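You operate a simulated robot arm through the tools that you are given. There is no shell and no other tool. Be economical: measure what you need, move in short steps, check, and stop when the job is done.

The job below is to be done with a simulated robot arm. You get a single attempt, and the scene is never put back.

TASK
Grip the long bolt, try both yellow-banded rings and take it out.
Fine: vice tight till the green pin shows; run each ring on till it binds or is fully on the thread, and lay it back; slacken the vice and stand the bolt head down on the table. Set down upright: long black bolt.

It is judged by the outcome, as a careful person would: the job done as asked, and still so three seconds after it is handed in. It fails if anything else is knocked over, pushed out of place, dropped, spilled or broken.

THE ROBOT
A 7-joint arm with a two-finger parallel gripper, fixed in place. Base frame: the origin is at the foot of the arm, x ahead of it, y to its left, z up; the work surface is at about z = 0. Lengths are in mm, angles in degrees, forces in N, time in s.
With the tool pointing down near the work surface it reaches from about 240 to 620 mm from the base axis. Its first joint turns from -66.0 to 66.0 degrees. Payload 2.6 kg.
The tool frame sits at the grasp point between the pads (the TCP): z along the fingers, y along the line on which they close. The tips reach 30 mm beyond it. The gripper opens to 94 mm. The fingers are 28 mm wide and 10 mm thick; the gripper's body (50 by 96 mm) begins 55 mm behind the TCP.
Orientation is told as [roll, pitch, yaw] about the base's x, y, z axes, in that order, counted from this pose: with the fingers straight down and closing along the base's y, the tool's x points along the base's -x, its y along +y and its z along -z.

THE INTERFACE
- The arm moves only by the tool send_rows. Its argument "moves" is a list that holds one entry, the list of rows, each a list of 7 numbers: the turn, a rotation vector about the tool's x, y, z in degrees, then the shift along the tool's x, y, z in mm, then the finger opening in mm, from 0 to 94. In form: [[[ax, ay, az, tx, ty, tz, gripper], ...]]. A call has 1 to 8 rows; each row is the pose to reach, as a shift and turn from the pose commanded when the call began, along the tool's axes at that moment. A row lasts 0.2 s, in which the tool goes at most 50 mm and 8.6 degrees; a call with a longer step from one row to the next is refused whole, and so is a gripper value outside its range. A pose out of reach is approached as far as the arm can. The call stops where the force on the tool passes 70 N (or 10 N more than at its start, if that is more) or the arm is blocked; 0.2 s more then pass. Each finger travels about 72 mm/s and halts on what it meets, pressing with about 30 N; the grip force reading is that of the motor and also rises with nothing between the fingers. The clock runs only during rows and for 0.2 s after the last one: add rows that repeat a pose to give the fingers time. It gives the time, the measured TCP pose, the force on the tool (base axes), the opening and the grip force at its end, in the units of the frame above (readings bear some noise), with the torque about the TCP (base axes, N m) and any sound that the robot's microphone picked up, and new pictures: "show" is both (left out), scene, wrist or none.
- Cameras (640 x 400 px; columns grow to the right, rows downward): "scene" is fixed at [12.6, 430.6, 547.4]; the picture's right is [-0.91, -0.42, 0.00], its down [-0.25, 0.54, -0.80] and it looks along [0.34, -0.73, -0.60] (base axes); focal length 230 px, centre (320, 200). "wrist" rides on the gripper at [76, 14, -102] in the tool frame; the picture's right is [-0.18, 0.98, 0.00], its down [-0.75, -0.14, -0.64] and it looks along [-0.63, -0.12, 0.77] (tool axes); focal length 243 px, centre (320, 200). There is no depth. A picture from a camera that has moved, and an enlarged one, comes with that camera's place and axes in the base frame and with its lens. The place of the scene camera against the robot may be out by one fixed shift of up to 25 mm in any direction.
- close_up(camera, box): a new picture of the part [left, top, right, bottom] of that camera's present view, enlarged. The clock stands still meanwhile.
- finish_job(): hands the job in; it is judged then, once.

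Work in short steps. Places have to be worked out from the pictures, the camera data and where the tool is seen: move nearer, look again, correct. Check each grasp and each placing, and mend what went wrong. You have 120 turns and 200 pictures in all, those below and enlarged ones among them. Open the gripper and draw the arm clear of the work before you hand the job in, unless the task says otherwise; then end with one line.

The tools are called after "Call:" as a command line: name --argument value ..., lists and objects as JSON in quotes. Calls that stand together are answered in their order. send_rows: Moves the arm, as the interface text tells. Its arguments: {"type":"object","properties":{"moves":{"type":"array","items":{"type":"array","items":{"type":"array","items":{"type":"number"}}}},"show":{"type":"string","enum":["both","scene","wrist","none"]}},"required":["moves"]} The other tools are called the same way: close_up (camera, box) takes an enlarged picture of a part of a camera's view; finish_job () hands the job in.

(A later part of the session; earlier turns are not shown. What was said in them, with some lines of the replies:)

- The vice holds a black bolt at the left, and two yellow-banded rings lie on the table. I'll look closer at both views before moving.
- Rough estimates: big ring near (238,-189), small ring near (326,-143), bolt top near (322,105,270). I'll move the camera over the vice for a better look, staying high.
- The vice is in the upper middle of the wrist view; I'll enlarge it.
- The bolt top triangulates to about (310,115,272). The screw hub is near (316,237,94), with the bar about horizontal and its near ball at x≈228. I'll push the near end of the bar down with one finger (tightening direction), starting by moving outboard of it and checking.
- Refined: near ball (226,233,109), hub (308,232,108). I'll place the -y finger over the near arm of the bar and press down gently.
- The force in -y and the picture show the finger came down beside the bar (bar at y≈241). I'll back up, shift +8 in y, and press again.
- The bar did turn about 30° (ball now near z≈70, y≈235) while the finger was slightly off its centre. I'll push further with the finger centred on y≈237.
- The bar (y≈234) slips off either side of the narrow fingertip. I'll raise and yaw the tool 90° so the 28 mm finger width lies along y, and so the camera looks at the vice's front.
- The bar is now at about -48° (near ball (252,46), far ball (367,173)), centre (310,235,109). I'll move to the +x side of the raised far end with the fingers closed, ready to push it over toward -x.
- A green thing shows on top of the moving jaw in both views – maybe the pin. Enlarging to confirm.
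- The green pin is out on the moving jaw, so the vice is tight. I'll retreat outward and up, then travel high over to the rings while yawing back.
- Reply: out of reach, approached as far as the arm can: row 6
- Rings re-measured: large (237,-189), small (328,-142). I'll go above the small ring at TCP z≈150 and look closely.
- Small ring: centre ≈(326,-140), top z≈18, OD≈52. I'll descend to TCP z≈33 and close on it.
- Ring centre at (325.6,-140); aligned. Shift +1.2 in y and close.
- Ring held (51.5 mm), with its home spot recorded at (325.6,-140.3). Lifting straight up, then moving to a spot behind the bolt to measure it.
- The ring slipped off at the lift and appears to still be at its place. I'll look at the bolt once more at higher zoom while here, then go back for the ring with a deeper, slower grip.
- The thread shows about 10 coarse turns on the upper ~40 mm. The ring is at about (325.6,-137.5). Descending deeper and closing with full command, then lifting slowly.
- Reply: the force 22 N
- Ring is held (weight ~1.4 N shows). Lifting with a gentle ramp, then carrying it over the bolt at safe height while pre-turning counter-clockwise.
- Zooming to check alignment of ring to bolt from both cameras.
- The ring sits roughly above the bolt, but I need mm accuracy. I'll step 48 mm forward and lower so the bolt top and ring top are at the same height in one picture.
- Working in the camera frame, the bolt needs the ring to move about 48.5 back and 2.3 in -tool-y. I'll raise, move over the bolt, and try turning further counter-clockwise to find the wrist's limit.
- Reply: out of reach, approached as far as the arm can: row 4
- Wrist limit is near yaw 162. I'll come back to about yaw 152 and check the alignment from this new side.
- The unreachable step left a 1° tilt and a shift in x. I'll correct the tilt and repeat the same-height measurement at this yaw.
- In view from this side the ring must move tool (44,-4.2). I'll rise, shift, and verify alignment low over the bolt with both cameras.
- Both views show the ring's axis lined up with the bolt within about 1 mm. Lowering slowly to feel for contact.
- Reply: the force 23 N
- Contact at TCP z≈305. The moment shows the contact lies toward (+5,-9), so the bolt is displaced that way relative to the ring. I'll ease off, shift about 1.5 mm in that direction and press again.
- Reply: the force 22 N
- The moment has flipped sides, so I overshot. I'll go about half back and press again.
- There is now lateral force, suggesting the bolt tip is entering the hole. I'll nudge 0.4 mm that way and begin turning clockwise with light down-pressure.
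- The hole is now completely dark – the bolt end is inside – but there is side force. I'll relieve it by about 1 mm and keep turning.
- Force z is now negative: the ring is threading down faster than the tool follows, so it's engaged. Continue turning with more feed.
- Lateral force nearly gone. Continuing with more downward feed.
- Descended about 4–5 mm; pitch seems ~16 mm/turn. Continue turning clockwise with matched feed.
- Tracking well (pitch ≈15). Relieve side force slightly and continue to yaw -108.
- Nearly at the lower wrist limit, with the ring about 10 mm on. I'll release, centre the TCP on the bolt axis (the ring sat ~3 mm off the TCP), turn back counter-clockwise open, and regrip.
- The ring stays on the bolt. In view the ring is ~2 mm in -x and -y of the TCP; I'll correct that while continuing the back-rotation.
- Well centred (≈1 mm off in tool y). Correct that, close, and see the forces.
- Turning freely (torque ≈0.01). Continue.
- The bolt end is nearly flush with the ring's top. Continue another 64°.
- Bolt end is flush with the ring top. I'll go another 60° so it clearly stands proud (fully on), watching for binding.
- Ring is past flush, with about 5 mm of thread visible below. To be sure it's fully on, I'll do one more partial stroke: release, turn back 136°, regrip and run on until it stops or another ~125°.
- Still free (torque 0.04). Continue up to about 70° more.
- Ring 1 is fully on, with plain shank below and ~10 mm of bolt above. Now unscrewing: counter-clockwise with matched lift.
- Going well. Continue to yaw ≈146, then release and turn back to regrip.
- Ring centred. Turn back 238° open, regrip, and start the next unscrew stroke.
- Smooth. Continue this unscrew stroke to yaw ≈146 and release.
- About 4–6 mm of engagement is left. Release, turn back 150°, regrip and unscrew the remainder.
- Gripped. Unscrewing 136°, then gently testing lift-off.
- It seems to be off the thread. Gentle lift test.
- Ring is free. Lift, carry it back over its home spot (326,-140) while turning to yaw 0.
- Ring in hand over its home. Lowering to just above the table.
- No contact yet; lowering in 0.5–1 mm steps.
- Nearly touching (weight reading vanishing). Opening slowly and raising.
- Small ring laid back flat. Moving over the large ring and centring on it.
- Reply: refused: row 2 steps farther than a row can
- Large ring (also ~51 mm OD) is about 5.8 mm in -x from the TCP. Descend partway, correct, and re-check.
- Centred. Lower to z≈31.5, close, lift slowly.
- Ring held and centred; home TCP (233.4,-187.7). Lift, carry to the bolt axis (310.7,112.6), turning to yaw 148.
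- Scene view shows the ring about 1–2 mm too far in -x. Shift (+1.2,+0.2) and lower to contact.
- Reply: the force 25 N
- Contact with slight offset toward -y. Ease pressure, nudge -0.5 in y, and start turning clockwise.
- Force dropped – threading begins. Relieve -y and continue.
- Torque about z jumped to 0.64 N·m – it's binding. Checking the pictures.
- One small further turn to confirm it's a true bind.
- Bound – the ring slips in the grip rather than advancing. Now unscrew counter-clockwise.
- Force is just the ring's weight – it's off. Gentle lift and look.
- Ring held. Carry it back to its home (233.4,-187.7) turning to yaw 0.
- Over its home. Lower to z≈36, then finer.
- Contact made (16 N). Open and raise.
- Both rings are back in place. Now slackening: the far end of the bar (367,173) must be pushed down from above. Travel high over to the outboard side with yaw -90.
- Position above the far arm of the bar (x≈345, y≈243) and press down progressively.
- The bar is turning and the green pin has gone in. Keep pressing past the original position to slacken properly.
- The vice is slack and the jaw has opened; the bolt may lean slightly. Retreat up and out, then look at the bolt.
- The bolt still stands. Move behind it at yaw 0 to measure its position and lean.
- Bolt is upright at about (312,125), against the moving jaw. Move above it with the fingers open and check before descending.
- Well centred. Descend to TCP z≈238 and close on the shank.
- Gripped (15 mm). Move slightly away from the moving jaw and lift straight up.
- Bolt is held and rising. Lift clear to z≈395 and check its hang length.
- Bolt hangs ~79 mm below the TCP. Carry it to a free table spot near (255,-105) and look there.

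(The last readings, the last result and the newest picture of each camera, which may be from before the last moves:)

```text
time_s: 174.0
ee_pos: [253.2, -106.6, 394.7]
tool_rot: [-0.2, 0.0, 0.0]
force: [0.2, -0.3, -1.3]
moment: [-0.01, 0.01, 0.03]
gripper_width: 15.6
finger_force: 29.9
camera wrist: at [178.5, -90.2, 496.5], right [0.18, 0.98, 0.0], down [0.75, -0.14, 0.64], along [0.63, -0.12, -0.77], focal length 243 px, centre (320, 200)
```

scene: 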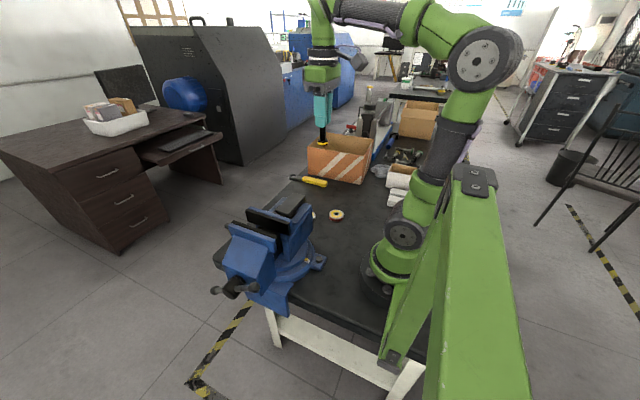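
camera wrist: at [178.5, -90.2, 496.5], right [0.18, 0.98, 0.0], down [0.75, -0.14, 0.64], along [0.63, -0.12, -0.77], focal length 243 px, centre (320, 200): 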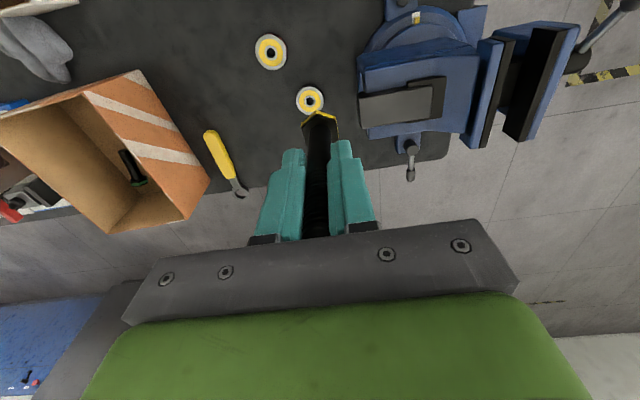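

The spot is clear. Descend to TCP z≈95, shifting to y≈-112.

Call:
send_rows --moves '[[[0, 0, 0, -1, -3, 15, 0], [0, 0, 0, -1, -6, 55, 0], [0, 0, 0, -1, -6, 103, 0], [0, 0, 0, -1, -6, 151, 0], [0, 0, 0, -1, -6, 199, 0], [0, 0, 0, -1, -6, 245, 0], [0, 0, 0, -1, -6, 280, 0], [0, 0, 0, -1, -6, 297, 0]]]' --show "both"

Call:
close_up --camera "scene" --box '[300, 160, 400, 260]'

```text
time_s: 175.8
ee_pos: [254.7, -111.6, 97.1]
tool_rot: [-0.1, 0.0, -0.1]
force: [0.7, -0.4, -2.5]
moment: [-0.01, -0.01, 0.01]
gripper_width: 15.5
finger_force: 30.2
camera wrist: at [180.3, -95.0, 200.3], right [0.19, 0.98, 0.0], down [0.75, -0.14, 0.64], along [0.63, -0.12, -0.77], focal length 243 px, centre (320, 200)
```

scene: 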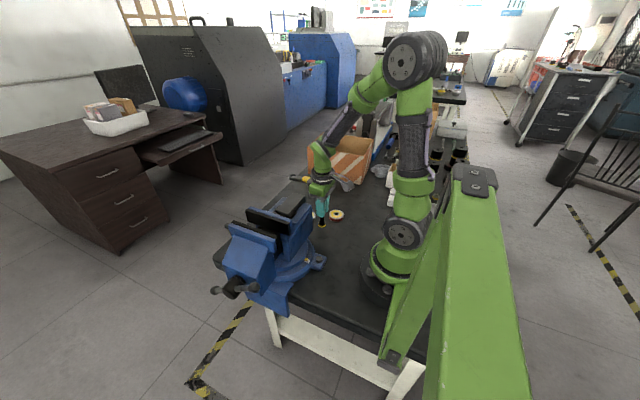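
wrist: 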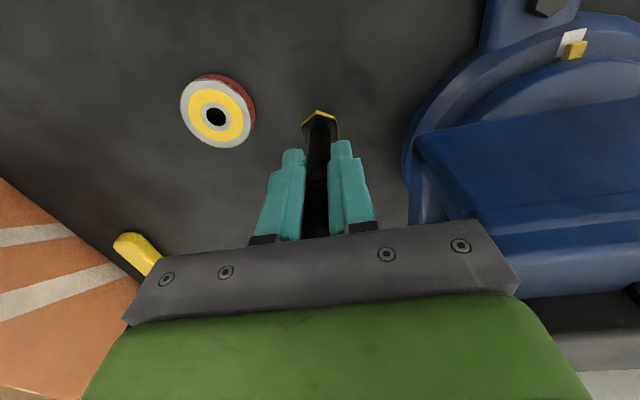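

```text
4.00 times, centred on (350, 210) of scene
camera zoom: at [12.6, 430.6, 547.4], right [-0.91, -0.42, 0.0], down [-0.25, 0.54, -0.8], along [0.34, -0.73, -0.6], focal length 921 px, centre (200, 160)
```

zoom: 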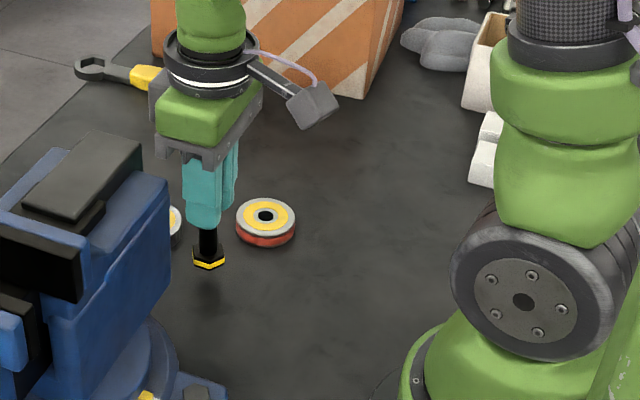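

Lower in small steps until contact.

Call:
send_rows --moves '[[[0, 0, 0, 0, 0, 4, 0], [0, 0, 0, 0, 0, 7, 0], [0, 0, 0, 0, 0, 9, 0], [0, 0, 0, 0, 0, 11, 0], [0, 0, 0, 0, 0, 12, 0]]]' --show "none"

Call:
close_up --camera "scene" --box '[310, 185, 360, 235]'

```text
time_s: 177.0
ee_pos: [256.2, -111.6, 87.1]
tool_rot: [-0.1, -0.1, 0.0]
force: [0.0, 0.0, -2.1]
moment: [0.01, -0.02, -0.03]
gripper_width: 15.4
finger_force: 29.8
```

```text
8.00 times, centred on (335, 210) of scene
camera zoom: at [12.6, 430.6, 547.4], right [-0.91, -0.42, 0.0], down [-0.25, 0.54, -0.8], along [0.34, -0.73, -0.6], focal length 1841 px, centre (200, 120)
```

zoom: 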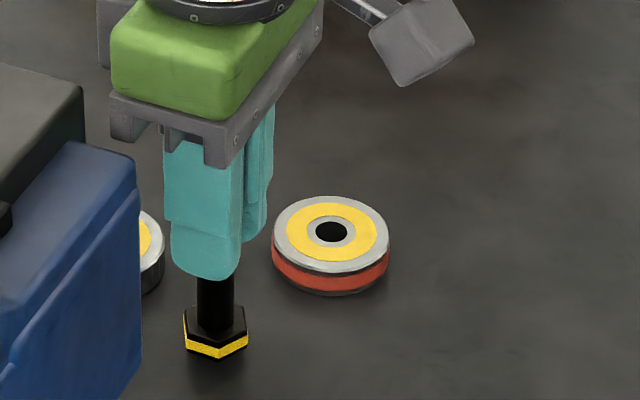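

Call:
send_rows --moves '[[[0, 0, 0, 0, 0, 1.5, 0], [0, 0, 0, 0, 0, 3, 0], [0, 0, 0, 0, 0, 4, 0], [0, 0, 0, 0, 0, 5, 0]]]' --show "none"

Call:
send_rows --moves '[[[0, 0, 0, 0, 0, 1, 0], [0, 0, 0, 0, 0, 2, 0], [0, 0, 0, 0, 0, 2, 0]]]' --show "none"

```text
time_s: 178.0
ee_pos: [256.3, -110.8, 82.1]
tool_rot: [0.1, 0.0, 0.1]
force: [-0.8, -0.1, -1.7]
moment: [-0.06, -0.01, -0.02]
gripper_width: 15.3
finger_force: 30.7
```

```text
time_s: 178.8
ee_pos: [256.7, -112.0, 79.9]
tool_rot: [-0.1, 0.0, -0.1]
force: [-5.0, 1.5, 20.7]
moment: [0.36, 0.12, -0.01]
gripper_width: 15.6
finger_force: 29.9
```

Contact (21 N). Ease up 0.8 mm, open gently and check it stands.

Call:
send_rows --moves '[[[0, 0, 0, 0, 0, -0.8, 0], [0, 0, 0, 0, 0, -0.8, 13], [0, 0, 0, 0, 0, -0.8, 18], [0, 0, 0, 0, 0, -0.8, 24], [0, 0, 0, 0, 0, -0.8, 34], [0, 0, 0, 0, 0, -0.8, 48], [0, 0, 0, 0, 0, -0.8, 60]]]' --show "both"

Call:
close_up --camera "scene" --box '[310, 185, 360, 235]'

```text
time_s: 180.4
ee_pos: [256.2, -111.6, 79.7]
tool_rot: [-0.1, 0.1, 0.1]
force: [-0.6, -0.2, 0.7]
moment: [0.0, 0.03, 0.03]
gripper_width: 59.9
finger_force: 0.1
camera wrist: at [181.5, -95.2, 183.0], right [0.18, 0.98, 0.0], down [0.75, -0.14, 0.64], along [0.63, -0.12, -0.77], focal length 243 px, centre (320, 200)
```

scene: 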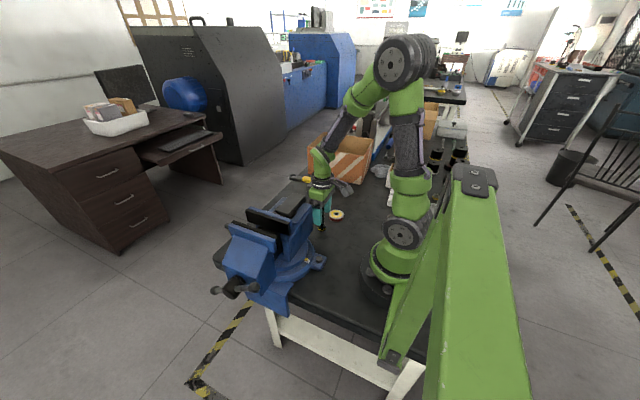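
wrist: 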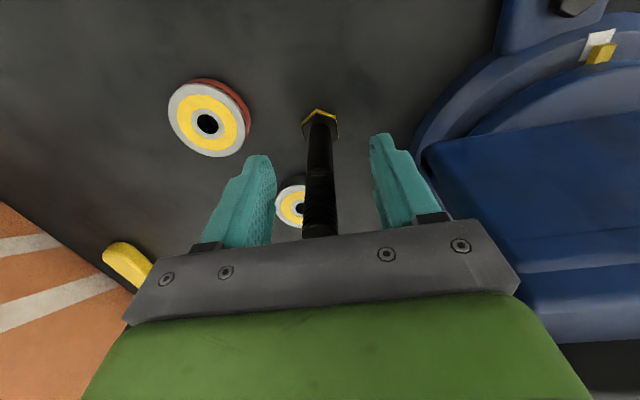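

```text
8.00 times, centred on (335, 210) of scene
camera zoom: at [12.6, 430.6, 547.4], right [-0.91, -0.42, 0.0], down [-0.25, 0.54, -0.8], along [0.34, -0.73, -0.6], focal length 1841 px, centre (200, 120)
```

zoom: 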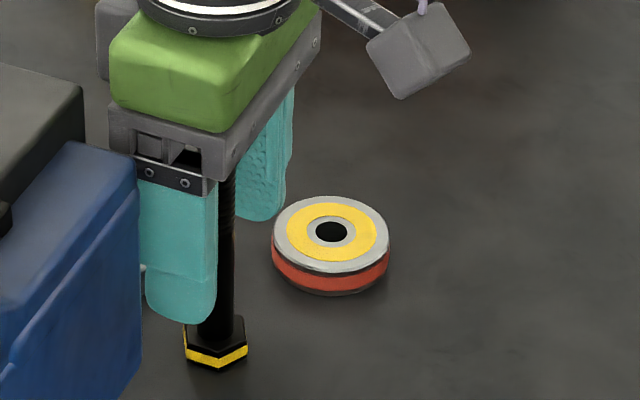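

Standing upright and free. Raise straight up well clear.

Call:
send_rows --moves '[[[0, 0, 0, 0, 0, -15, 60], [0, 0, 0, 0, 0, -50, 60], [0, 0, 0, 0, 0, -95, 60], [0, 0, 0, 0, 0, -140, 60], [0, 0, 0, 0, 0, -185, 60], [0, 0, 0, 0, 0, -230, 60], [0, 0, 0, 0, 0, -270, 60], [0, 0, 0, 0, 0, -300, 60]]]' --show "both"

Call:
close_up --camera "scene" --box '[200, 150, 380, 310]'

```text
time_s: 182.2
ee_pos: [258.2, -110.4, 381.3]
tool_rot: [-0.2, 0.0, 0.0]
force: [0.2, -0.2, -0.1]
moment: [-0.01, 0.0, 0.0]
gripper_width: 60.0
finger_force: 0.1
camera wrist: at [182.9, -94.3, 484.2], right [0.18, 0.98, 0.0], down [0.75, -0.14, 0.64], along [0.63, -0.12, -0.77], focal length 243 px, centre (320, 200)
```

scene: 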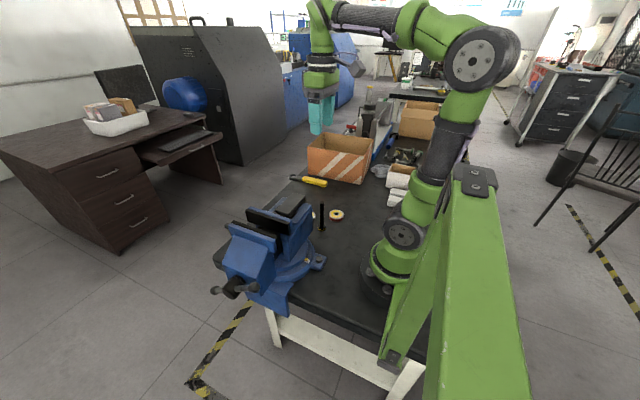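
wrist: 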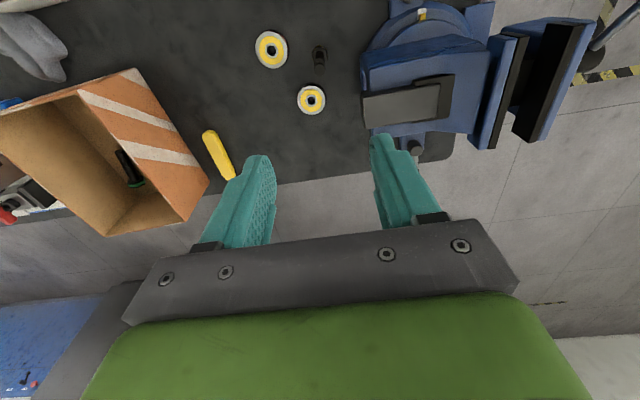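

```text
2.50 times, centred on (290, 230) of scene
camera zoom: at [12.6, 430.6, 547.4], right [-0.91, -0.42, 0.0], down [-0.25, 0.54, -0.8], along [0.34, -0.73, -0.6], focal length 575 px, centre (395, 125)
```

zoom: 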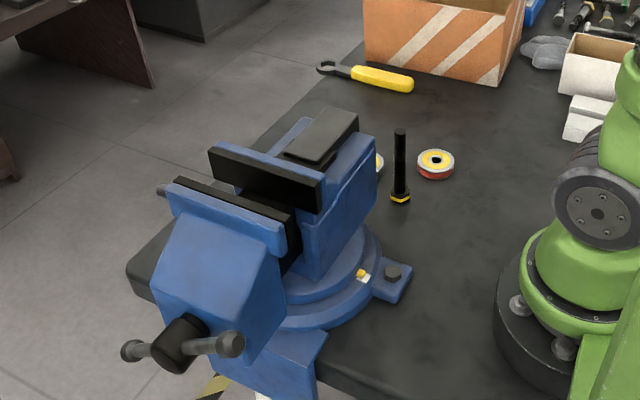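

The bolt stands head down on the table. Both rings lie flat at their places, the vice is slack, and the arm is clear with the gripper open. Handing in.

Call:
finish_job

```text
The job is handed in.
```

The job is handed in: I tightened the vice until the green pin showed and ran the plain-sided ring fully onto the thread. The red-sided ring bound after a short turn. I laid both rings back in place, slackened the vice, and stood the long black bolt upright, head down, on the table.
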